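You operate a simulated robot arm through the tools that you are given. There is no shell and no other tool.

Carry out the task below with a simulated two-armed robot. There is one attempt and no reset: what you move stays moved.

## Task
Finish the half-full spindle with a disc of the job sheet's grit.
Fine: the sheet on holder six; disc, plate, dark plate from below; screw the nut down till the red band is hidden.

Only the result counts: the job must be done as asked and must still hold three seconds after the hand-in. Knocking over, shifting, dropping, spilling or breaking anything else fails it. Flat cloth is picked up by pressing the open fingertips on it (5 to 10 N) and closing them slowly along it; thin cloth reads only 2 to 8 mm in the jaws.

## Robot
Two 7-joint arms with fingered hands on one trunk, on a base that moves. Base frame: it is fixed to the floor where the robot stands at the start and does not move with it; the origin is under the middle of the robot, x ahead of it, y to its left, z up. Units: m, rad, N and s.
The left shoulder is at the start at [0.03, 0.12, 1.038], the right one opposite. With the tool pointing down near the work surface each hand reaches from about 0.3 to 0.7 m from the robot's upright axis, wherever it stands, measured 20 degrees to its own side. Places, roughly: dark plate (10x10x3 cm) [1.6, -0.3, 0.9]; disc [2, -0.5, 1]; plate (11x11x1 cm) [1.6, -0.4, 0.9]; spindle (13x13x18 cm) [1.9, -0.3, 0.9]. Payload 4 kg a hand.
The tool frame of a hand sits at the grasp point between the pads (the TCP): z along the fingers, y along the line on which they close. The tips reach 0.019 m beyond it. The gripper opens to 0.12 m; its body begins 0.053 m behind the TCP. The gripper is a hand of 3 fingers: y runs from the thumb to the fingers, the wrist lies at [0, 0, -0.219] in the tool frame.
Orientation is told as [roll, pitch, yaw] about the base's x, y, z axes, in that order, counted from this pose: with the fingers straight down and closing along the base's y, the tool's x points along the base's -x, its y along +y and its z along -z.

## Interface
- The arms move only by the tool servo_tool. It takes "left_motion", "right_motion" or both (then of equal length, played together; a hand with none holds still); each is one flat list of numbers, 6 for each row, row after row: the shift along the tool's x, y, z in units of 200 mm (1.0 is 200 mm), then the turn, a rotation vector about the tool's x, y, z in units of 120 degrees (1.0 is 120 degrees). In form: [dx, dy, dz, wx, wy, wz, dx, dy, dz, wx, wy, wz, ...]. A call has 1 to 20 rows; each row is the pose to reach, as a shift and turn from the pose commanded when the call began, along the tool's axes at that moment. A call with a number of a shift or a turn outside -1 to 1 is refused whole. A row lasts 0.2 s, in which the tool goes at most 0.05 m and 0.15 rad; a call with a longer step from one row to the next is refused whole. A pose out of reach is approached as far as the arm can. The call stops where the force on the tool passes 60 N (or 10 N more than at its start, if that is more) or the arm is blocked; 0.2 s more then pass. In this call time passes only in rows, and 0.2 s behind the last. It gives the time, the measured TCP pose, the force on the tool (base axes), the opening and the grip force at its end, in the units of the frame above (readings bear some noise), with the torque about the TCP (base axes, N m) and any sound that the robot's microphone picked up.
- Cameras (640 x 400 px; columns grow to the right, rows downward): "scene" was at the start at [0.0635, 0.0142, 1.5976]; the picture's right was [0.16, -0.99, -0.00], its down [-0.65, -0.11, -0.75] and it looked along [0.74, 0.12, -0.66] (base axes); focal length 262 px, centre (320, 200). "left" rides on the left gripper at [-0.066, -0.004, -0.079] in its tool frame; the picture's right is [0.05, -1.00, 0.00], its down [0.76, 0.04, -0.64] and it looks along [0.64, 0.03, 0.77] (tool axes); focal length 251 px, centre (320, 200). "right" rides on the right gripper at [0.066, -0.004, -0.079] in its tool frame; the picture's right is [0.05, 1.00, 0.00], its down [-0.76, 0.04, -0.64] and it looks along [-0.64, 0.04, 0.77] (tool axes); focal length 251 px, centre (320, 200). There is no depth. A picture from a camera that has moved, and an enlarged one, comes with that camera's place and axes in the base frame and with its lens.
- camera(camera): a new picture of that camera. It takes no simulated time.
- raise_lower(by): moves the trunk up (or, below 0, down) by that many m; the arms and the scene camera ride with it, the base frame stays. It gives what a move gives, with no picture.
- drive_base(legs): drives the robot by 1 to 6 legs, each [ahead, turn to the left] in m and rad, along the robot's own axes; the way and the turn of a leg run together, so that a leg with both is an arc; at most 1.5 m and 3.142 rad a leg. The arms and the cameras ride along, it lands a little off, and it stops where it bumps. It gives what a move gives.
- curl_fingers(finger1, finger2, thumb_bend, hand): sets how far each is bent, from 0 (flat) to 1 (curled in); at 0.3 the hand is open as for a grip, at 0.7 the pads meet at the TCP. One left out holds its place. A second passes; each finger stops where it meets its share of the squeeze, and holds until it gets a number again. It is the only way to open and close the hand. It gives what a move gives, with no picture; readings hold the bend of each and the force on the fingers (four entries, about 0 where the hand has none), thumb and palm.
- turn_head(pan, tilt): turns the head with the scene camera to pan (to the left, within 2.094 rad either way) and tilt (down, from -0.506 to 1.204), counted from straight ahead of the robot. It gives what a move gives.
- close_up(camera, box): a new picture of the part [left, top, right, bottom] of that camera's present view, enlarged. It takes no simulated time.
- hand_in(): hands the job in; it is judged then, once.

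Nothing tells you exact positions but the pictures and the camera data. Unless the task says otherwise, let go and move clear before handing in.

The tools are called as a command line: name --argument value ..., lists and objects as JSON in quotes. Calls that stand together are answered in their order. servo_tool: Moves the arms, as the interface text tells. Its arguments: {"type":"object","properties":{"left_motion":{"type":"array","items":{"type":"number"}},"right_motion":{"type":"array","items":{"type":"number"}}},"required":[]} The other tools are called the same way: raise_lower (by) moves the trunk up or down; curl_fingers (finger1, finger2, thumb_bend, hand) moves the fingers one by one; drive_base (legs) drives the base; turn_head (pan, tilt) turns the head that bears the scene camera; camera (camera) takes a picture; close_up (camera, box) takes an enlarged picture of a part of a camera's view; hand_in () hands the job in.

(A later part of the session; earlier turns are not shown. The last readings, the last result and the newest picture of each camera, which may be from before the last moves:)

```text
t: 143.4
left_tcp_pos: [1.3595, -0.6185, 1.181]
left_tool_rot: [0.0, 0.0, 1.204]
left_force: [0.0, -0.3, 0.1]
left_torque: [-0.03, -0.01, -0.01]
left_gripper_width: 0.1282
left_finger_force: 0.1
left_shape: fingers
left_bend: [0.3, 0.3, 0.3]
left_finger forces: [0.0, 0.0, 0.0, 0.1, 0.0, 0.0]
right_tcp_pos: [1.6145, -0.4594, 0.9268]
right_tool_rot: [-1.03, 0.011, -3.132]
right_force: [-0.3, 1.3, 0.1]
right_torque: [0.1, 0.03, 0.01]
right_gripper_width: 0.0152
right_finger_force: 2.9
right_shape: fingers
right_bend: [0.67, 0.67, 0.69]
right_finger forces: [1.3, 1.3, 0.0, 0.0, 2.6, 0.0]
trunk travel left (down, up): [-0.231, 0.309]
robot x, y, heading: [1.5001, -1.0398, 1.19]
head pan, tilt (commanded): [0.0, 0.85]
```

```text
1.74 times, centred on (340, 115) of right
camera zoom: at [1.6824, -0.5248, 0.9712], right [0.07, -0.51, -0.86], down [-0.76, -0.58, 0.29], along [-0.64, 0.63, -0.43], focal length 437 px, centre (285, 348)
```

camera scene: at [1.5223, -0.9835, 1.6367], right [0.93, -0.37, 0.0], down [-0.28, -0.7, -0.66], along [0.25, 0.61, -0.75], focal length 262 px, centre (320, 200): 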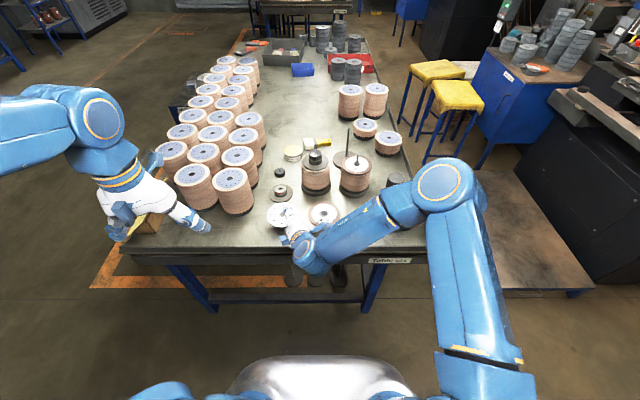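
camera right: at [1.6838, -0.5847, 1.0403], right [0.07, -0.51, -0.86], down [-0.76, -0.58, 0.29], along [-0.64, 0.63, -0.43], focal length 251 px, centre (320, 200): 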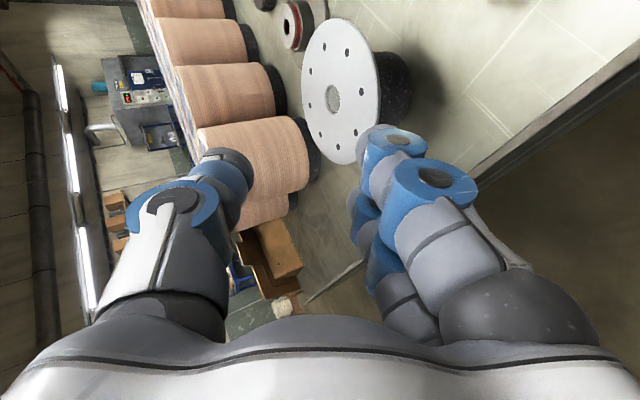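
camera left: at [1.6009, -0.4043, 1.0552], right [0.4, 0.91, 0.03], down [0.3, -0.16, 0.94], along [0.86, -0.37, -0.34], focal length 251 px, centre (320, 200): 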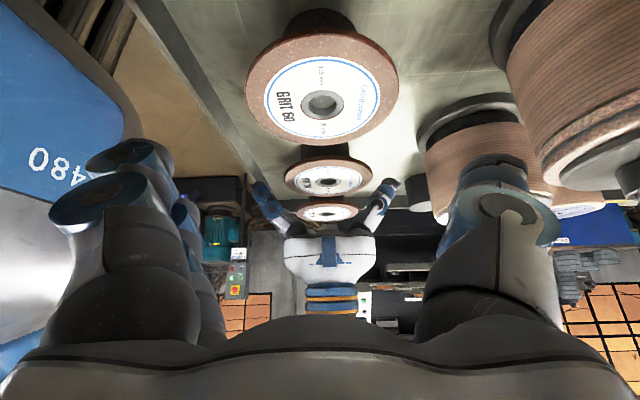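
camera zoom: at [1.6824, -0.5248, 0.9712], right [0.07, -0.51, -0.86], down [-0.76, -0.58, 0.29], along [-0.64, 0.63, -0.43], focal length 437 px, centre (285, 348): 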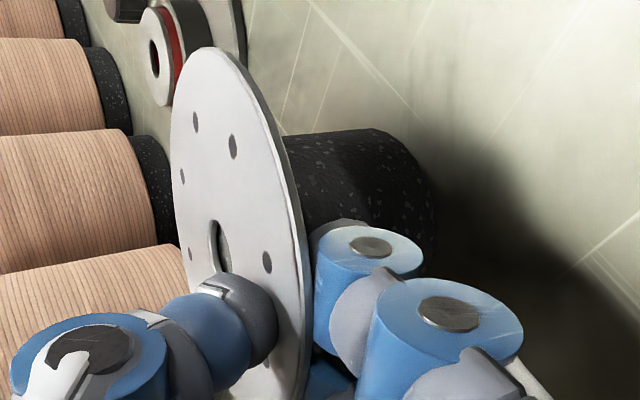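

Clamped lightly; firming up the grip, then a small lift.

curl_fingers --hand "right" --finger1 0.73 --finger2 0.73 --thumb_bend 0.78

servo_tool --right_motion '[0, -0.03, -0.018, 0, 0, 0, 0.001, -0.07, -0.042, 0, 0, 0, 0.001, -0.12, -0.072, 0, 0, 0, 0.002, -0.18, -0.109, 0, 0, 0]'

camera --camera "right"

close_up --camera "scene" --box '[250, 160, 370, 260]'

```text
t: 144.4
left_tcp_pos: [1.3589, -0.6185, 1.181]
left_tool_rot: [0.001, 0.0, 1.205]
left_force: [0.5, -0.4, 0.2]
left_torque: [-0.01, 0.01, 0.02]
left_gripper_width: 0.1284
left_finger_force: 0.1
left_shape: fingers
left_bend: [0.3, 0.3, 0.3]
left_finger forces: [0.0, 0.0, 0.0, 0.0, 0.1, 0.0]
right_tcp_pos: [1.6164, -0.4602, 0.927]
right_tool_rot: [-1.029, 0.011, -3.132]
right_force: [0.0, 0.7, 1.0]
right_torque: [0.13, 0.01, 0.0]
right_gripper_width: 0.0126
right_finger_force: 8.3
right_shape: fingers
right_bend: [0.68, 0.68, 0.71]
right_finger forces: [4.2, 4.1, 0.1, 0.0, 8.8, 0.0]
trunk travel left (down, up): [-0.231, 0.309]
robot x, y, heading: [1.4999, -1.0371, 1.191]
head pan, tilt (commanded): [0.0, 0.85]
```

```text
t: 145.4
left_tcp_pos: [1.3595, -0.6176, 1.1817]
left_tool_rot: [-0.001, -0.001, 1.205]
left_force: [-0.7, 0.0, 0.5]
left_torque: [0.02, -0.01, 0.0]
left_gripper_width: 0.1285
left_finger_force: 0.0
left_shape: fingers
left_bend: [0.3, 0.3, 0.3]
left_finger forces: [0.1, 0.0, 0.0, 0.0, 0.0, 0.0]
right_tcp_pos: [1.6126, -0.4611, 0.9687]
right_tool_rot: [-1.031, 0.011, -3.13]
right_force: [-0.1, 0.0, 0.0]
right_torque: [-0.05, 0.02, -0.02]
right_gripper_width: 0.011
right_finger_force: 5.5
right_shape: fingers
right_bend: [0.72, 0.72, 0.72]
right_finger forces: [3.1, 3.1, 0.1, 0.0, 5.5, 0.1]
trunk travel left (down, up): [-0.231, 0.309]
robot x, y, heading: [1.5038, -1.039, 1.189]
head pan, tilt (commanded): [0.0, 0.85]
```

```text
taken
camera right: at [1.6809, -0.5259, 1.0132], right [0.07, -0.51, -0.85], down [-0.76, -0.58, 0.29], along [-0.64, 0.63, -0.43], focal length 251 px, centre (320, 200)
```

right: 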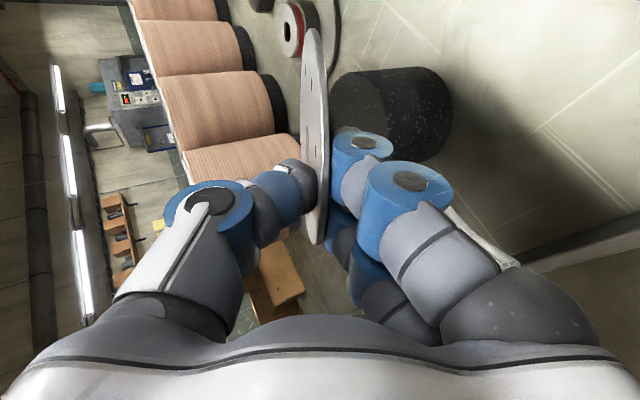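

```text
4.00 times, centred on (310, 210) of scene
camera zoom: at [1.523, -0.9837, 1.5677], right [0.93, -0.37, 0.0], down [-0.28, -0.7, -0.66], along [0.25, 0.61, -0.75], focal length 1048 px, centre (360, 160)
```

zoom: 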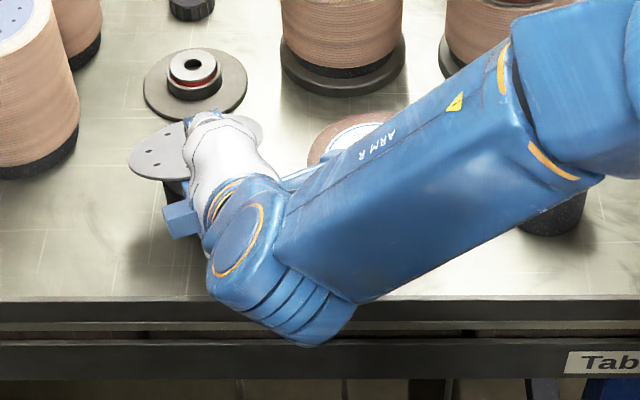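

The plate is lifted. Raising it further, straight up.

servo_tool --right_motion '[0.001, -0.08, -0.048, 0, 0, 0, 0.002, -0.17, -0.102, 0, 0, 0, 0.003, -0.26, -0.156, 0, 0, 0, 0.004, -0.35, -0.21, 0, 0, 0, 0.005, -0.44, -0.264, 0, 0, 0, 0.006, -0.53, -0.317, 0, 0, 0, 0.006, -0.6, -0.36, 0, 0, 0, 0.006, -0.649, -0.389, 0, 0, 0]'

close_up --camera "right" --box '[240, 0, 400, 260]'

camera --camera "scene"

```text
t: 147.2
left_tcp_pos: [1.3585, -0.6184, 1.1807]
left_tool_rot: [0.002, 0.0, 1.204]
left_force: [0.3, -0.3, 0.1]
left_torque: [-0.01, -0.01, 0.02]
left_gripper_width: 0.128
left_finger_force: 0.1
left_shape: fingers
left_bend: [0.3, 0.3, 0.3]
left_finger forces: [0.0, 0.0, 0.0, 0.0, 0.1, 0.0]
right_tcp_pos: [1.613, -0.4608, 1.1189]
right_tool_rot: [-1.027, 0.011, -3.132]
right_force: [-0.8, 0.5, -0.5]
right_torque: [-0.03, 0.01, 0.01]
right_gripper_width: 0.0107
right_finger_force: 6.0
right_shape: fingers
right_bend: [0.72, 0.72, 0.72]
right_finger forces: [3.1, 3.3, 0.0, 0.0, 5.9, 0.0]
trunk travel left (down, up): [-0.231, 0.309]
robot x, y, heading: [1.4981, -1.0373, 1.193]
head pan, tilt (commanded): [0.0, 0.85]
```

```text
1.54 times, centred on (320, 130) of right
camera zoom: at [1.6805, -0.5262, 1.1643], right [0.07, -0.51, -0.85], down [-0.76, -0.58, 0.29], along [-0.64, 0.63, -0.43], focal length 387 px, centre (320, 308)
```

zoom: 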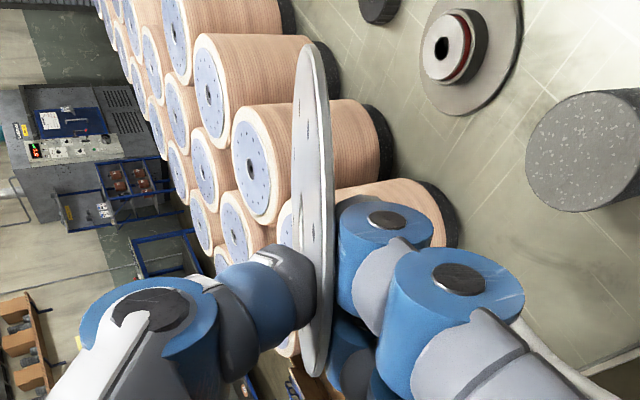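

```text
taken
camera scene: at [1.523, -0.9836, 1.5677], right [0.93, -0.37, 0.0], down [-0.28, -0.7, -0.66], along [0.25, 0.61, -0.75], focal length 262 px, centre (320, 200)
```

scene: 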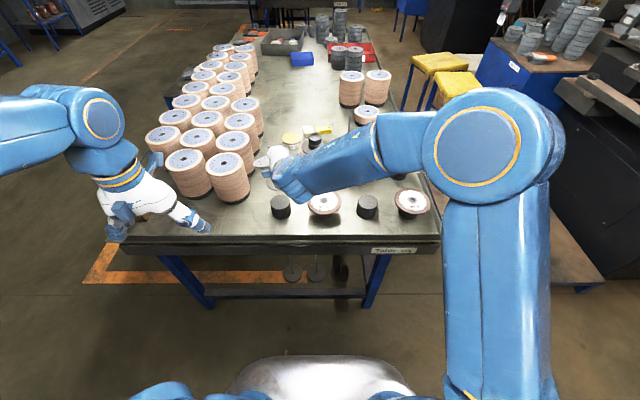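

The plate is secure (centre about 49 mm ahead of the tool point). I'll carry it right, in front of the finished spindle and high, toward the half-full one.

servo_tool --right_motion '[0.1, -0.01, -0.014, 0, 0, 0, 0.2, -0.02, -0.027, 0, 0, 0, 0.3, -0.03, -0.041, 0, 0, 0, 0.4, -0.04, -0.055, 0, 0, 0, 0.5, -0.05, -0.068, 0, 0, 0, 0.6, -0.06, -0.082, 0, 0, 0, 0.7, -0.07, -0.096, 0, 0, 0, 0.8, -0.08, -0.109, 0, 0, 0, 0.901, -0.0895, -0.123, 0, 0, 0]'

servo_tool --right_motion '[0.1, -0.004, -0.004, 0, 0, 0, 0.2, -0.008, -0.007, 0, 0, 0, 0.3, -0.012, -0.011, 0, 0, 0, 0.4, -0.016, -0.014, 0, 0, 0, 0.5, -0.02, -0.018, 0, 0, 0, 0.6, -0.025, -0.022, 0, 0, 0, 0.715, -0.03, -0.026, 0, 0, 0]'

camera --camera "right"

close_up --camera "scene" --box '[290, 100, 430, 220]'

```text
t: 149.2
left_tcp_pos: [1.36, -0.6179, 1.1808]
left_tool_rot: [0.002, -0.003, 1.204]
left_force: [0.6, 0.4, 0.4]
left_torque: [0.01, -0.01, 0.0]
left_gripper_width: 0.1285
left_finger_force: 0.0
left_shape: fingers
left_bend: [0.3, 0.3, 0.3]
left_finger forces: [0.1, 0.1, 0.0, 0.1, 0.0, 0.0]
right_tcp_pos: [1.7951, -0.4709, 1.1512]
right_tool_rot: [-1.029, 0.01, -3.13]
right_force: [-0.2, 0.4, -0.5]
right_torque: [0.0, 0.0, -0.03]
right_gripper_width: 0.0104
right_finger_force: 6.2
right_shape: fingers
right_bend: [0.72, 0.72, 0.72]
right_finger forces: [3.2, 3.2, 0.0, 0.1, 5.9, 0.0]
trunk travel left (down, up): [-0.231, 0.309]
robot x, y, heading: [1.5023, -1.0362, 1.188]
head pan, tilt (commanded): [0.0, 0.85]
```

```text
t: 150.8
left_tcp_pos: [1.3606, -0.6184, 1.1817]
left_tool_rot: [0.0, -0.001, 1.203]
left_force: [-0.3, -0.9, -0.7]
left_torque: [-0.01, -0.02, 0.0]
left_gripper_width: 0.1282
left_finger_force: 0.1
left_shape: fingers
left_bend: [0.3, 0.3, 0.3]
left_finger forces: [0.0, 0.0, 0.0, 0.0, 0.0, 0.1]
right_tcp_pos: [1.9384, -0.471, 1.1597]
right_tool_rot: [-1.029, 0.01, -3.132]
right_force: [0.1, -0.5, -0.2]
right_torque: [-0.04, -0.02, 0.0]
right_gripper_width: 0.011
right_finger_force: 6.8
right_shape: fingers
right_bend: [0.72, 0.72, 0.73]
right_finger forces: [3.4, 3.4, 0.0, 0.0, 6.0, 0.0]
trunk travel left (down, up): [-0.231, 0.309]
robot x, y, heading: [1.5, -1.0407, 1.19]
head pan, tilt (commanded): [0.0, 0.85]
```

```text
taken
camera right: at [2.0057, -0.5351, 1.2039], right [0.07, -0.51, -0.86], down [-0.76, -0.58, 0.29], along [-0.64, 0.63, -0.43], focal length 251 px, centre (320, 200)
```

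right: 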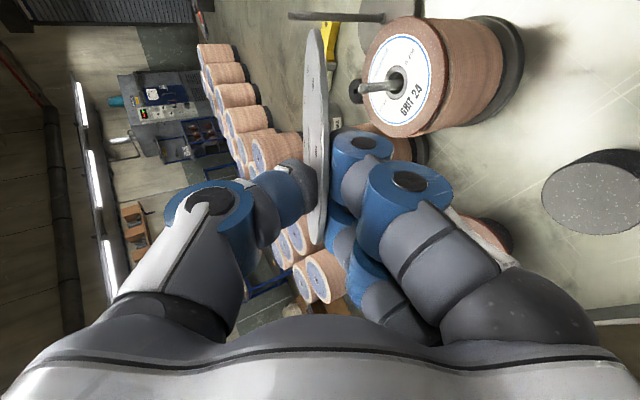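

```text
3.33 times, centred on (360, 160) of scene
camera zoom: at [1.5238, -0.9833, 1.5677], right [0.93, -0.37, 0.0], down [-0.28, -0.7, -0.66], along [0.25, 0.61, -0.75], focal length 873 px, centre (187, 333)
```

zoom: 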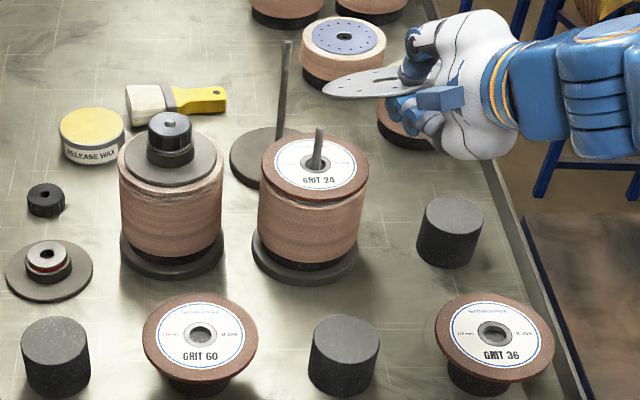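

Now forward and pitch up to level the plate above the rod.

servo_tool --right_motion '[-0.002, -0.024, 0.072, 0.031, 0, 0, -0.003, -0.048, 0.144, 0.062, 0, 0, -0.005, -0.072, 0.216, 0.093, 0, 0, -0.006, -0.096, 0.288, 0.123, 0, 0, -0.008, -0.12, 0.36, 0.154, 0, 0, -0.009, -0.144, 0.4315, 0.185, 0, 0]'

camera --camera "right"

close_up --camera "scene" --box '[310, 90, 430, 190]'

```text
t: 152.2
left_tcp_pos: [1.3588, -0.6178, 1.1816]
left_tool_rot: [-0.001, 0.001, 1.204]
left_force: [0.0, 0.3, 0.9]
left_torque: [-0.01, 0.03, 0.0]
left_gripper_width: 0.1282
left_finger_force: 0.0
left_shape: fingers
left_bend: [0.3, 0.3, 0.3]
left_finger forces: [0.0, 0.0, 0.0, 0.0, 0.1, 0.0]
right_tcp_pos: [1.9354, -0.3809, 1.1392]
right_tool_rot: [-1.415, 0.011, -3.133]
right_force: [0.3, -0.9, 0.0]
right_torque: [-0.05, 0.0, 0.04]
right_gripper_width: 0.0108
right_finger_force: 6.2
right_shape: fingers
right_bend: [0.72, 0.72, 0.73]
right_finger forces: [3.4, 3.6, 0.1, 0.0, 6.2, 0.1]
trunk travel left (down, up): [-0.231, 0.309]
robot x, y, heading: [1.5058, -1.039, 1.187]
head pan, tilt (commanded): [0.0, 0.85]
```

```text
taken
camera right: at [2.003, -0.457, 1.1554], right [0.07, -0.15, -0.99], down [-0.76, -0.65, 0.05], along [-0.65, 0.75, -0.16], focal length 251 px, centre (320, 200)
```

right: 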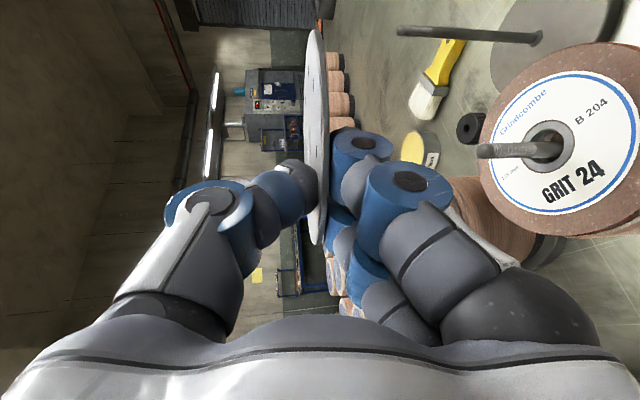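

```text
4.00 times, centred on (370, 140) of scene
camera zoom: at [1.5238, -0.9826, 1.5677], right [0.93, -0.37, 0.0], down [-0.28, -0.7, -0.66], along [0.25, 0.61, -0.75], focal length 1048 px, centre (120, 440)
```

zoom: 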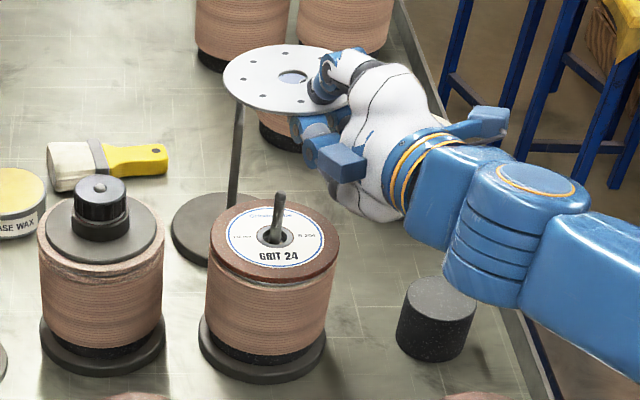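

The plate hole is above the rod within a few millimetres. Lowering to just above the rod tip.

servo_tool --right_motion '[-0.001, 0.1, 0.016, 0, 0, 0, -0.002, 0.2, 0.032, 0, 0, 0, -0.003, 0.3, 0.047, 0, 0, 0, -0.004, 0.4, 0.063, 0, 0, 0, -0.005, 0.455, 0.0715, 0, 0, 0]'

close_up --camera "right" --box '[260, 0, 640, 240]'

close_up --camera "scene" --box '[330, 110, 410, 180]'

```text
t: 153.4
left_tcp_pos: [1.3597, -0.6184, 1.18]
left_tool_rot: [0.001, -0.001, 1.203]
left_force: [-0.3, 1.0, 0.5]
left_torque: [0.02, -0.02, 0.03]
left_gripper_width: 0.1283
left_finger_force: 0.0
left_shape: fingers
left_bend: [0.3, 0.3, 0.3]
left_finger forces: [0.0, 0.1, 0.0, 0.0, 0.0, 0.1]
right_tcp_pos: [1.9345, -0.3828, 1.0461]
right_tool_rot: [-1.417, 0.01, -3.131]
right_force: [0.7, -0.9, -0.9]
right_torque: [-0.01, -0.03, -0.05]
right_gripper_width: 0.0106
right_finger_force: 6.9
right_shape: fingers
right_bend: [0.72, 0.72, 0.73]
right_finger forces: [3.6, 3.5, 0.1, 0.1, 6.3, 0.1]
trunk travel left (down, up): [-0.231, 0.309]
robot x, y, heading: [1.5043, -1.0391, 1.187]
head pan, tilt (commanded): [0.0, 0.85]
```

```text
1.67 times, centred on (450, 120) of right
camera zoom: at [2.0026, -0.4583, 1.0628], right [0.07, -0.15, -0.99], down [-0.76, -0.65, 0.05], along [-0.65, 0.74, -0.16], focal length 419 px, centre (103, 333)
```

zoom: 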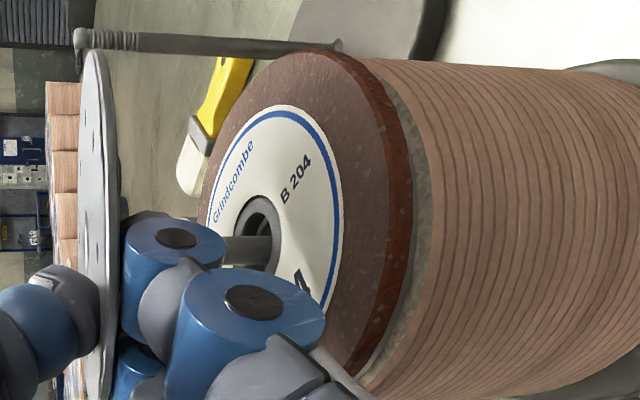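

```text
5.71 times, centred on (370, 145) of scene
camera zoom: at [1.5234, -0.9833, 1.5677], right [0.93, -0.37, 0.0], down [-0.28, -0.7, -0.66], along [0.25, 0.61, -0.75], focal length 1497 px, centre (34, 514)
```

zoom: 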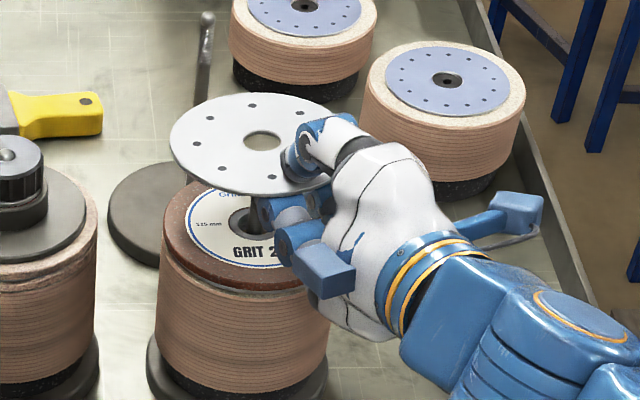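

servo_tool --right_motion '[-0.006, 0.04, 0.01, 0, 0, 0, -0.012, 0.08, 0.018, 0, 0, 0, -0.012, 0.12, 0.024, 0, 0, 0, -0.012, 0.155, 0.03, 0, 0, 0]'

close_up --camera "right" --box '[260, 0, 640, 240]'

close_up --camera "scene" --box '[330, 110, 410, 180]'

```text
t: 154.4
left_tcp_pos: [1.359, -0.6182, 1.1807]
left_tool_rot: [0.002, 0.0, 1.203]
left_force: [-0.1, 0.8, 0.0]
left_torque: [0.02, 0.01, -0.02]
left_gripper_width: 0.1282
left_finger_force: 0.2
left_shape: fingers
left_bend: [0.3, 0.3, 0.3]
left_finger forces: [0.0, 0.0, 0.0, 0.1, 0.0, 0.0]
right_tcp_pos: [1.9325, -0.3805, 1.0173]
right_tool_rot: [-1.417, 0.011, -3.131]
right_force: [0.8, -2.7, 0.0]
right_torque: [-0.04, -0.02, -0.04]
right_gripper_width: 0.01
right_finger_force: 7.0
right_shape: fingers
right_bend: [0.72, 0.72, 0.74]
right_finger forces: [3.5, 3.7, 0.0, 0.0, 7.1, 0.1]
trunk travel left (down, up): [-0.231, 0.309]
robot x, y, heading: [1.5005, -1.0435, 1.194]
head pan, tilt (commanded): [0.0, 0.85]
```

```text
1.67 times, centred on (450, 120) of right
camera zoom: at [2.0001, -0.4575, 1.033], right [0.07, -0.15, -0.99], down [-0.76, -0.65, 0.05], along [-0.65, 0.75, -0.16], focal length 419 px, centre (103, 333)
```

zoom: 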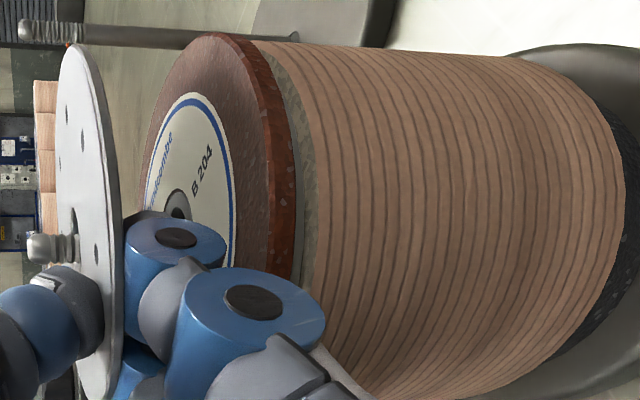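

```text
5.71 times, centred on (370, 145) of scene
camera zoom: at [1.5234, -0.9839, 1.5677], right [0.93, -0.37, 0.0], down [-0.28, -0.7, -0.66], along [0.25, 0.61, -0.75], focal length 1497 px, centre (34, 514)
```

zoom: 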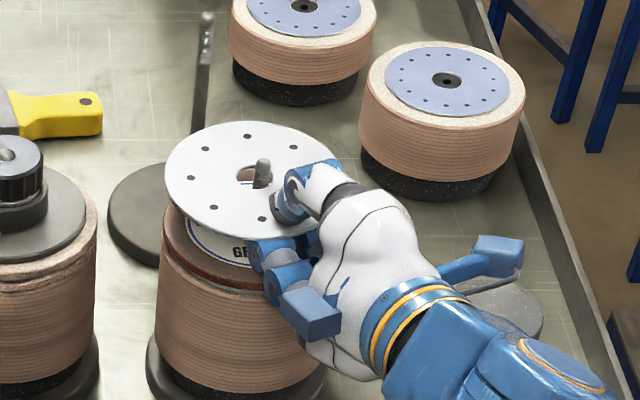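

The rod pokes through, but it is rubbing the near-right side of the plate's hole. I'll shift the plate about 3 mm right and 6 mm toward me to centre it.

servo_tool --right_motion '[0.008, 0.0025, -0.015, 0, 0, 0, 0.015, 0.0047, -0.0297, 0, 0, 0]'

close_up --camera "right" --box '[260, 0, 640, 240]'

close_up --camera "scene" --box '[340, 110, 400, 160]'

```text
t: 155.1
left_tcp_pos: [1.3589, -0.6186, 1.182]
left_tool_rot: [-0.001, -0.001, 1.205]
left_force: [-0.6, 1.3, -0.2]
left_torque: [-0.02, 0.0, -0.03]
left_gripper_width: 0.1281
left_finger_force: 0.2
left_shape: fingers
left_bend: [0.3, 0.3, 0.3]
left_finger forces: [0.0, 0.1, 0.1, 0.0, 0.0, 0.0]
right_tcp_pos: [1.9358, -0.3857, 1.0165]
right_tool_rot: [-1.419, 0.01, -3.131]
right_force: [-0.5, -0.1, -1.1]
right_torque: [-0.07, -0.01, -0.04]
right_gripper_width: 0.0105
right_finger_force: 7.1
right_shape: fingers
right_bend: [0.72, 0.72, 0.74]
right_finger forces: [3.6, 3.7, 0.0, 0.0, 6.7, 0.0]
trunk travel left (down, up): [-0.231, 0.309]
robot x, y, heading: [1.5011, -1.0359, 1.189]
head pan, tilt (commanded): [0.0, 0.85]
```

```text
1.67 times, centred on (450, 120) of right
camera zoom: at [2.0024, -0.4627, 1.0329], right [0.07, -0.15, -0.99], down [-0.76, -0.65, 0.05], along [-0.65, 0.74, -0.16], focal length 419 px, centre (103, 333)
```

zoom: 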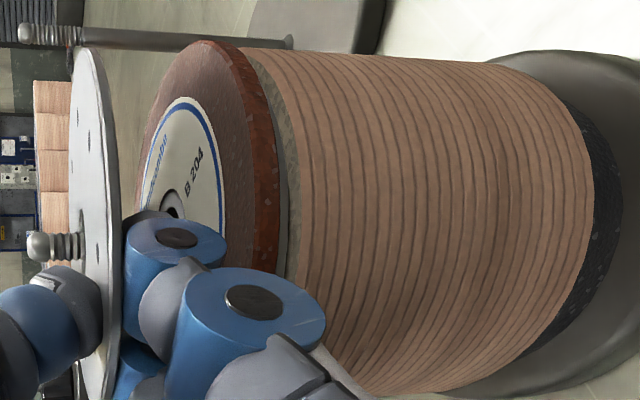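

```text
8.00 times, centred on (370, 135) of scene
camera zoom: at [1.5233, -0.9834, 1.5677], right [0.93, -0.37, 0.0], down [-0.28, -0.7, -0.66], along [0.25, 0.61, -0.75], focal length 2096 px, centre (-80, 720)
```

zoom: 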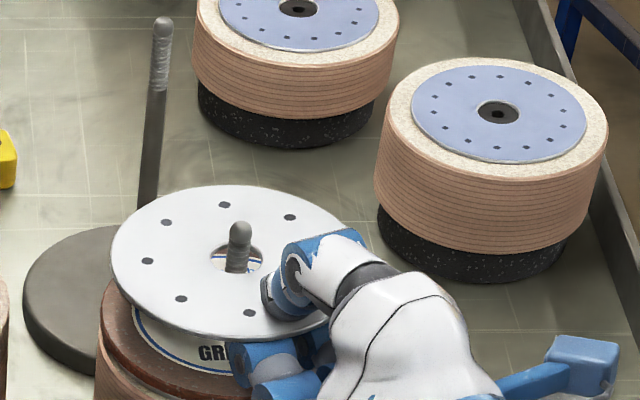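

Centred now with no side force. Lowering to contact.

servo_tool --right_motion '[0, 0.012, 0.002, 0, 0, 0, 0, 0.022, 0.004, 0, 0, 0]'

servo_tool --right_motion '[0, 0.01, 0.002, 0, 0, 0, 0, 0.018, 0.003, 0, 0, 0]'

close_up --camera "right" --box '[260, 0, 640, 240]'

```text
t: 155.7
left_tcp_pos: [1.3598, -0.6173, 1.1799]
left_tool_rot: [0.001, 0.0, 1.204]
left_force: [-0.6, -0.3, 0.5]
left_torque: [-0.02, 0.0, 0.0]
left_gripper_width: 0.1284
left_finger_force: 0.2
left_shape: fingers
left_bend: [0.3, 0.3, 0.3]
left_finger forces: [0.1, 0.1, 0.0, 0.1, 0.1, 0.1]
right_tcp_pos: [1.9349, -0.386, 1.0118]
right_tool_rot: [-1.417, 0.01, -3.135]
right_force: [-0.3, 0.4, 0.0]
right_torque: [-0.02, 0.0, 0.02]
right_gripper_width: 0.0107
right_finger_force: 7.0
right_shape: fingers
right_bend: [0.72, 0.72, 0.74]
right_finger forces: [3.6, 4.0, 0.0, 0.0, 6.6, 0.0]
trunk travel left (down, up): [-0.231, 0.309]
robot x, y, heading: [1.5009, -1.0391, 1.187]
head pan, tilt (commanded): [0.0, 0.85]
```

```text
t: 156.2
left_tcp_pos: [1.359, -0.6196, 1.1807]
left_tool_rot: [0.001, -0.002, 1.204]
left_force: [0.1, -0.4, -0.3]
left_torque: [0.02, 0.02, 0.0]
left_gripper_width: 0.1281
left_finger_force: 0.0
left_shape: fingers
left_bend: [0.3, 0.3, 0.3]
left_finger forces: [0.1, 0.1, 0.0, 0.0, 0.1, 0.0]
right_tcp_pos: [1.9341, -0.3868, 1.0104]
right_tool_rot: [-1.423, 0.012, -3.13]
right_force: [-0.4, -0.4, 8.1]
right_torque: [-0.1, 0.04, 0.04]
right_gripper_width: 0.0103
right_finger_force: 14.8
right_shape: fingers
right_bend: [0.72, 0.72, 0.74]
right_finger forces: [8.9, 11.0, 0.0, 0.0, 10.1, 0.0]
trunk travel left (down, up): [-0.231, 0.309]
robot x, y, heading: [1.4982, -1.0418, 1.19]
head pan, tilt (commanded): [0.0, 0.85]
```

```text
1.67 times, centred on (450, 120) of right
camera zoom: at [2.002, -0.4633, 1.0264], right [0.07, -0.15, -0.99], down [-0.76, -0.65, 0.05], along [-0.65, 0.74, -0.16], focal length 419 px, centre (103, 333)
```

zoom: 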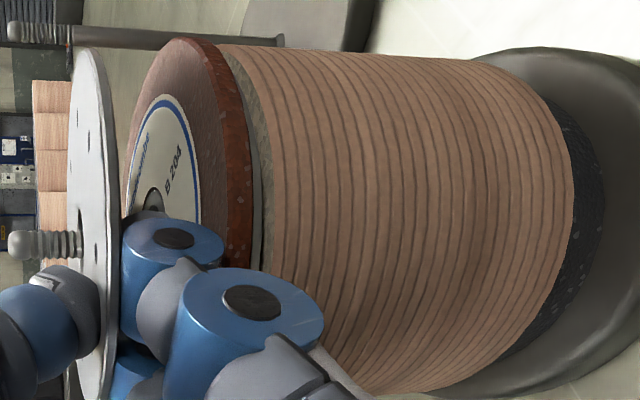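

Contact. I'll ease up 4 mm and pitch down about 12° so the plate's far edge sets down first, then open the thumb.

servo_tool --right_motion '[0, -0.02, -0.003, -0.02, 0, 0, 0, -0.025, -0.004, -0.045, 0, 0, 0, -0.025, -0.004, -0.07, 0, 0, 0, -0.025, -0.004, -0.095, 0, 0]'

close_up --camera "right" --box '[260, 0, 640, 240]'

close_up --camera "scene" --box '[340, 110, 400, 160]'

```text
t: 157.2
left_tcp_pos: [1.3582, -0.618, 1.1811]
left_tool_rot: [-0.001, 0.0, 1.205]
left_force: [-0.1, -0.2, -0.5]
left_torque: [0.0, -0.01, -0.01]
left_gripper_width: 0.1281
left_finger_force: 0.1
left_shape: fingers
left_bend: [0.3, 0.3, 0.3]
left_finger forces: [0.0, 0.1, 0.0, 0.0, 0.1, 0.0]
right_tcp_pos: [1.9339, -0.3857, 1.0135]
right_tool_rot: [-1.217, 0.012, -3.13]
right_force: [-0.1, 0.9, 0.1]
right_torque: [-0.03, 0.02, 0.03]
right_gripper_width: 0.0108
right_finger_force: 6.8
right_shape: fingers
right_bend: [0.72, 0.72, 0.74]
right_finger forces: [3.5, 3.6, 0.0, 0.0, 6.3, 0.0]
trunk travel left (down, up): [-0.231, 0.309]
robot x, y, heading: [1.5027, -1.0374, 1.188]
head pan, tilt (commanded): [0.0, 0.85]
```

```text
1.67 times, centred on (450, 120) of right
camera zoom: at [2.002, -0.4581, 1.0438], right [0.07, -0.35, -0.94], down [-0.76, -0.63, 0.18], along [-0.65, 0.7, -0.3], focal length 419 px, centre (103, 333)
```

zoom: 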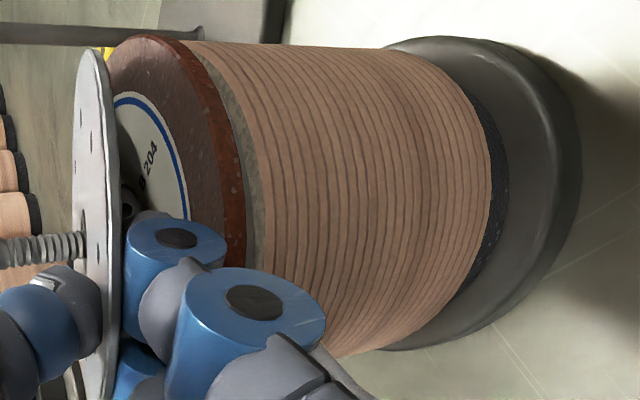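

```text
8.00 times, centred on (370, 135) of scene
camera zoom: at [1.5229, -0.9833, 1.5677], right [0.93, -0.37, 0.0], down [-0.28, -0.7, -0.66], along [0.25, 0.61, -0.75], focal length 2096 px, centre (-80, 720)
```

zoom: 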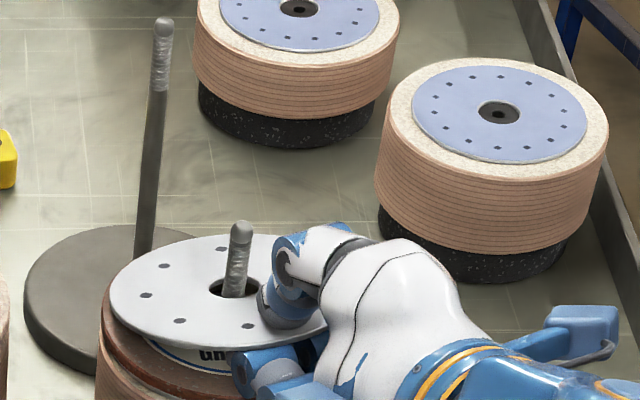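

curl_fingers --hand "right" --thumb_bend 0.6

curl_fingers --hand "right" --thumb_bend 0.4

close_up --camera "right" --box '[260, 0, 640, 240]'

close_up --camera "scene" --box '[340, 110, 400, 160]'

```text
t: 158.2
left_tcp_pos: [1.3611, -0.6181, 1.1808]
left_tool_rot: [0.0, 0.0, 1.204]
left_force: [0.2, -0.2, 0.0]
left_torque: [0.01, 0.0, 0.0]
left_gripper_width: 0.1284
left_finger_force: 0.1
left_shape: fingers
left_bend: [0.3, 0.3, 0.3]
left_finger forces: [0.0, 0.0, 0.1, 0.0, 0.0, 0.0]
right_tcp_pos: [1.9339, -0.3867, 1.0128]
right_tool_rot: [-1.218, 0.012, -3.13]
right_force: [-0.8, -0.9, -0.2]
right_torque: [0.02, 0.02, 0.0]
right_gripper_width: 0.0208
right_finger_force: 0.2
right_shape: fingers
right_bend: [0.73, 0.73, 0.6]
right_finger forces: [0.2, 0.2, 0.0, 0.0, 0.0, 0.0]
trunk travel left (down, up): [-0.231, 0.309]
robot x, y, heading: [1.5018, -1.0389, 1.192]
head pan, tilt (commanded): [0.0, 0.85]
```

```text
t: 159.2
left_tcp_pos: [1.3596, -0.6184, 1.1816]
left_tool_rot: [0.0, -0.001, 1.205]
left_force: [-0.2, -0.2, -0.5]
left_torque: [0.0, -0.01, -0.02]
left_gripper_width: 0.1281
left_finger_force: 0.0
left_shape: fingers
left_bend: [0.3, 0.3, 0.3]
left_finger forces: [0.0, 0.0, 0.0, 0.0, 0.0, 0.0]
right_tcp_pos: [1.9342, -0.3864, 1.013]
right_tool_rot: [-1.219, 0.011, -3.132]
right_force: [-0.2, -0.8, -1.0]
right_torque: [-0.02, -0.01, -0.03]
right_gripper_width: 0.0498
right_finger_force: 0.2
right_shape: fingers
right_bend: [0.73, 0.73, 0.4]
right_finger forces: [0.3, 0.1, 0.0, 0.0, 0.0, 0.0]
trunk travel left (down, up): [-0.231, 0.309]
robot x, y, heading: [1.5009, -1.0399, 1.185]
head pan, tilt (commanded): [0.0, 0.85]
```

```text
1.67 times, centred on (450, 120) of right
camera zoom: at [2.0022, -0.458, 1.0441], right [0.07, -0.34, -0.94], down [-0.76, -0.63, 0.18], along [-0.65, 0.7, -0.3], focal length 419 px, centre (103, 333)
```

zoom: 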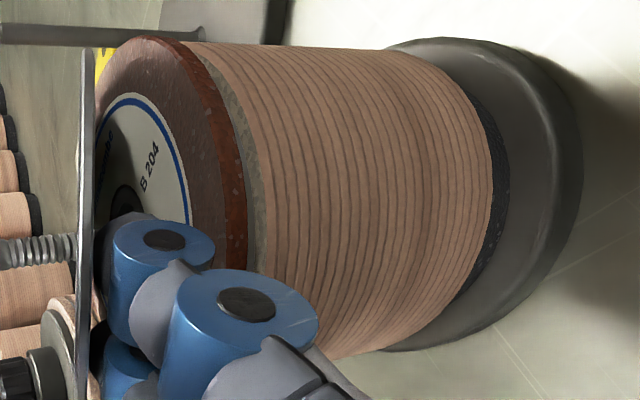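

```text
8.00 times, centred on (370, 135) of scene
camera zoom: at [1.5233, -0.9833, 1.5677], right [0.93, -0.37, 0.0], down [-0.28, -0.7, -0.66], along [0.25, 0.61, -0.75], focal length 2096 px, centre (-80, 720)
```

zoom: 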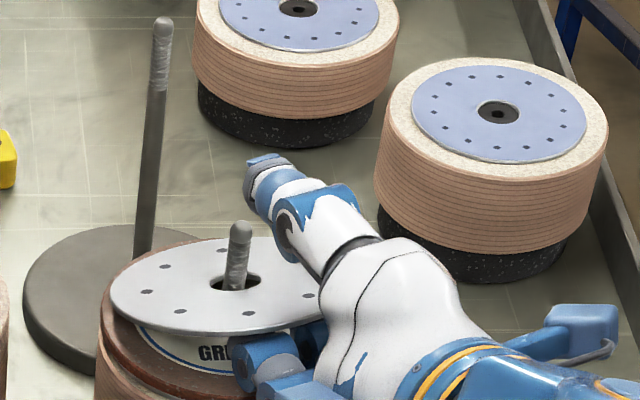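

Now withdraw partly, lower to the tip-thickness, then pull out.

servo_tool --right_motion '[0, 0.005, -0.013, 0, 0, 0, 0, 0.009, -0.025, 0, 0, 0, 0, 0.014, -0.038, 0, 0, 0, 0, 0.028, -0.033, 0, 0, 0, 0, 0.042, -0.028, 0, 0, 0]'

servo_tool --right_motion '[0, 0.012, 0.0045, 0, 0, 0, 0, 0.022, 0.008, 0, 0, 0]'

close_up --camera "right" --box '[260, 0, 640, 240]'

```text
t: 160.4
left_tcp_pos: [1.3593, -0.6175, 1.1825]
left_tool_rot: [0.0, -0.001, 1.204]
left_force: [0.0, -0.3, -0.2]
left_torque: [0.01, 0.0, 0.01]
left_gripper_width: 0.1283
left_finger_force: 0.0
left_shape: fingers
left_bend: [0.3, 0.3, 0.3]
left_finger forces: [0.0, 0.0, 0.0, 0.0, 0.1, 0.0]
right_tcp_pos: [1.9351, -0.3952, 1.0069]
right_tool_rot: [-1.219, 0.01, -3.131]
right_force: [-0.2, -0.2, -0.5]
right_torque: [-0.01, 0.01, 0.0]
right_gripper_width: 0.0499
right_finger_force: 0.9
right_shape: fingers
right_bend: [0.73, 0.73, 0.4]
right_finger forces: [0.1, 0.2, 0.0, 0.0, 0.0, 0.0]
trunk travel left (down, up): [-0.231, 0.309]
robot x, y, heading: [1.504, -1.0403, 1.184]
head pan, tilt (commanded): [0.0, 0.85]
```

```text
t: 161.1
left_tcp_pos: [1.3579, -0.6186, 1.1819]
left_tool_rot: [-0.001, 0.001, 1.202]
left_force: [0.2, 0.1, 0.1]
left_torque: [0.01, 0.0, 0.01]
left_gripper_width: 0.1282
left_finger_force: 0.1
left_shape: fingers
left_bend: [0.3, 0.3, 0.3]
left_finger forces: [0.0, 0.1, 0.0, 0.1, 0.0, 0.1]
right_tcp_pos: [1.9346, -0.394, 1.0024]
right_tool_rot: [-1.22, 0.01, -3.131]
right_force: [0.2, -0.7, 2.8]
right_torque: [0.0, 0.0, 0.07]
right_gripper_width: 0.0486
right_finger_force: 1.4
right_shape: fingers
right_bend: [0.73, 0.73, 0.4]
right_finger forces: [1.1, 1.9, 0.0, 0.0, 0.1, 0.0]
trunk travel left (down, up): [-0.231, 0.309]
robot x, y, heading: [1.5017, -1.0371, 1.185]
head pan, tilt (commanded): [0.0, 0.85]
```

```text
1.67 times, centred on (450, 120) of right
camera zoom: at [2.0032, -0.4664, 1.0344], right [0.07, -0.34, -0.94], down [-0.76, -0.63, 0.17], along [-0.65, 0.7, -0.3], focal length 419 px, centre (103, 333)
```

zoom: 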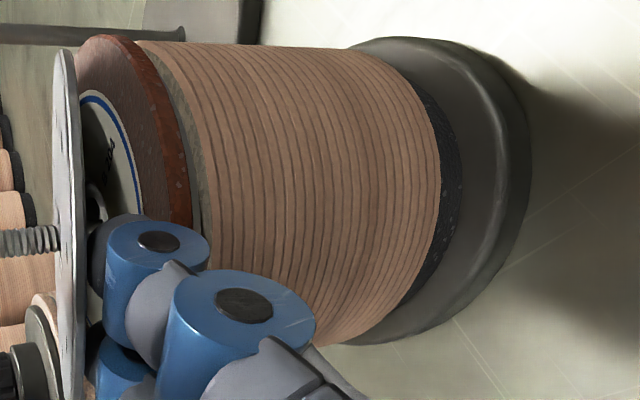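

servo_tool --right_motion '[0, -0.01, -0.004, 0, 0, 0, 0, 0.004, -0.042, 0, 0, 0, 0, 0.018, -0.079, 0, 0, 0, 0, 0.031, -0.117, 0, 0, 0, 0, 0.045, -0.154, 0, 0, 0, 0, 0.059, -0.192, 0, 0, 0, 0, -0.013, -0.255, 0, 0, 0, 0, -0.14, -0.344, 0, 0, 0, 0, -0.281, -0.396, 0, 0, 0, 0, -0.4216, -0.447, 0, 0, 0]'

camera --camera "right"

close_up --camera "scene" --box '[290, 100, 410, 190]'

```text
t: 163.2
left_tcp_pos: [1.3591, -0.6194, 1.181]
left_tool_rot: [-0.001, -0.004, 1.204]
left_force: [-1.0, 0.5, 0.3]
left_torque: [-0.03, -0.03, -0.02]
left_gripper_width: 0.1282
left_finger_force: 0.0
left_shape: fingers
left_bend: [0.3, 0.3, 0.3]
left_finger forces: [0.0, 0.0, 0.0, 0.0, 0.1, 0.1]
right_tcp_pos: [1.9312, -0.4496, 1.1131]
right_tool_rot: [-1.219, 0.013, -3.132]
right_force: [-0.4, 0.0, 0.0]
right_torque: [-0.02, -0.03, -0.02]
right_gripper_width: 0.0492
right_finger_force: 0.0
right_shape: fingers
right_bend: [0.73, 0.73, 0.4]
right_finger forces: [0.0, 0.0, 0.0, 0.1, 0.0, 0.0]
trunk travel left (down, up): [-0.231, 0.309]
robot x, y, heading: [1.5021, -1.0404, 1.19]
head pan, tilt (commanded): [0.0, 0.85]
```

```text
taken
camera right: at [1.9993, -0.5212, 1.1443], right [0.07, -0.34, -0.94], down [-0.76, -0.63, 0.17], along [-0.65, 0.7, -0.3], focal length 251 px, centre (320, 200)
```

right: 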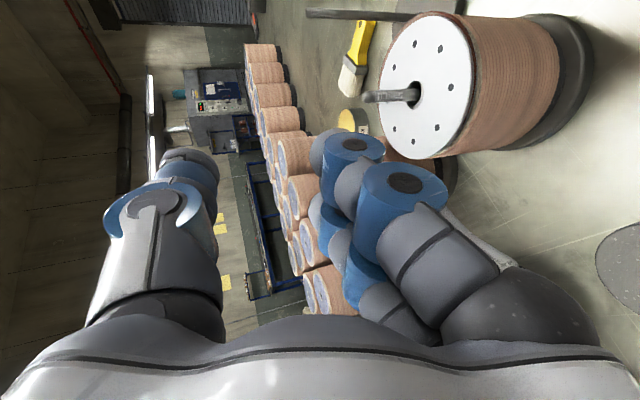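

```text
4.44 times, centred on (350, 145) of scene
camera zoom: at [1.5225, -0.984, 1.5677], right [0.93, -0.37, 0.0], down [-0.28, -0.7, -0.66], along [0.25, 0.61, -0.75], focal length 1164 px, centre (187, 444)
```

zoom: 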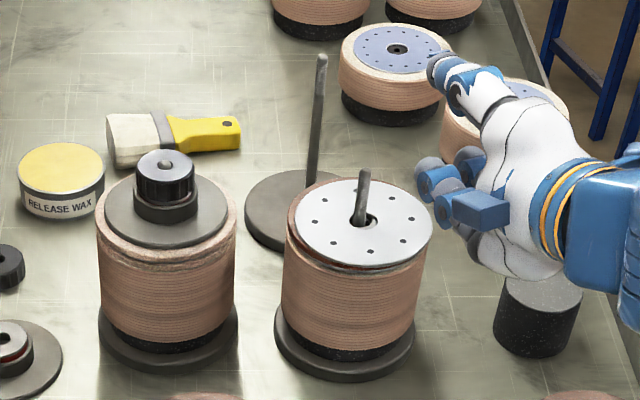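

The plate is seated too. Next come the dark plate and nut, which need top-down grips nearer to me. I'll retract the right hand and turn it fingers-down before driving forward.

servo_tool --right_motion '[-0.042, -0.01, -0.079, -0.0485, 0, 0, -0.085, -0.021, -0.158, -0.097, 0, 0, -0.127, -0.031, -0.236, -0.1455, 0, 0, -0.169, -0.041, -0.315, -0.194, 0, 0, -0.211, -0.052, -0.394, -0.2425, 0, 0, -0.254, -0.062, -0.473, -0.291, 0, 0, -0.296, -0.072, -0.552, -0.3395, 0, 0, -0.338, -0.083, -0.63, -0.388, 0, 0, -0.381, -0.093, -0.709, -0.4365, 0, 0, -0.423, -0.103, -0.788, -0.485, 0, 0, -0.465, -0.114, -0.867, -0.5335, 0, 0, -0.5075, -0.124, -0.9455, -0.582, 0, 0]'

camera --camera "right"

camera --camera "scene"

```text
t: 165.8
left_tcp_pos: [1.359, -0.6175, 1.1816]
left_tool_rot: [-0.001, 0.0, 1.206]
left_force: [-0.5, -0.1, -0.8]
left_torque: [0.0, -0.03, -0.03]
left_gripper_width: 0.1284
left_finger_force: 0.0
left_shape: fingers
left_bend: [0.3, 0.3, 0.3]
left_finger forces: [0.0, 0.0, 0.0, 0.0, 0.0, 0.0]
right_tcp_pos: [1.8334, -0.6194, 1.1993]
right_tool_rot: [0.004, 0.013, -3.133]
right_force: [0.0, 0.3, -0.7]
right_torque: [-0.01, -0.02, 0.0]
right_gripper_width: 0.0492
right_finger_force: 0.1
right_shape: fingers
right_bend: [0.73, 0.73, 0.4]
right_finger forces: [0.0, 0.0, 0.0, 0.0, 0.1, 0.0]
trunk travel left (down, up): [-0.231, 0.309]
robot x, y, heading: [1.4988, -1.0396, 1.189]
head pan, tilt (commanded): [0.0, 0.85]
```

```text
taken
camera right: at [1.8999, -0.6158, 1.2796], right [0.06, -1.0, 0.0], down [-0.77, -0.05, 0.63], along [-0.63, -0.04, -0.77], focal length 251 px, centre (320, 200)
```

right: 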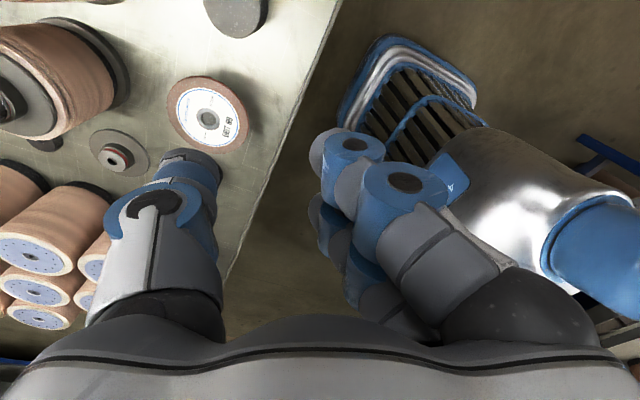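

```text
taken
camera scene: at [1.5228, -0.9833, 1.5677], right [0.93, -0.37, 0.0], down [-0.28, -0.7, -0.66], along [0.25, 0.61, -0.75], focal length 262 px, centre (320, 200)
```

scene: 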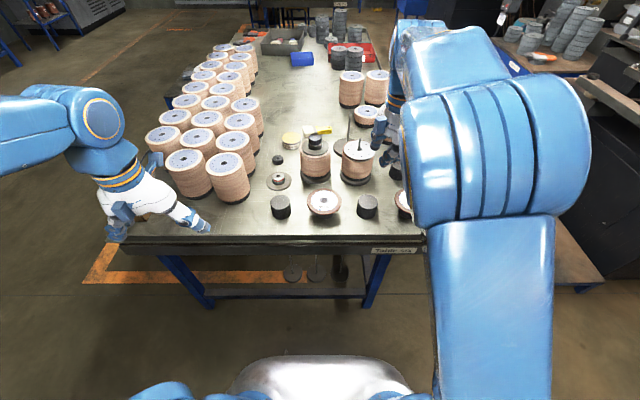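

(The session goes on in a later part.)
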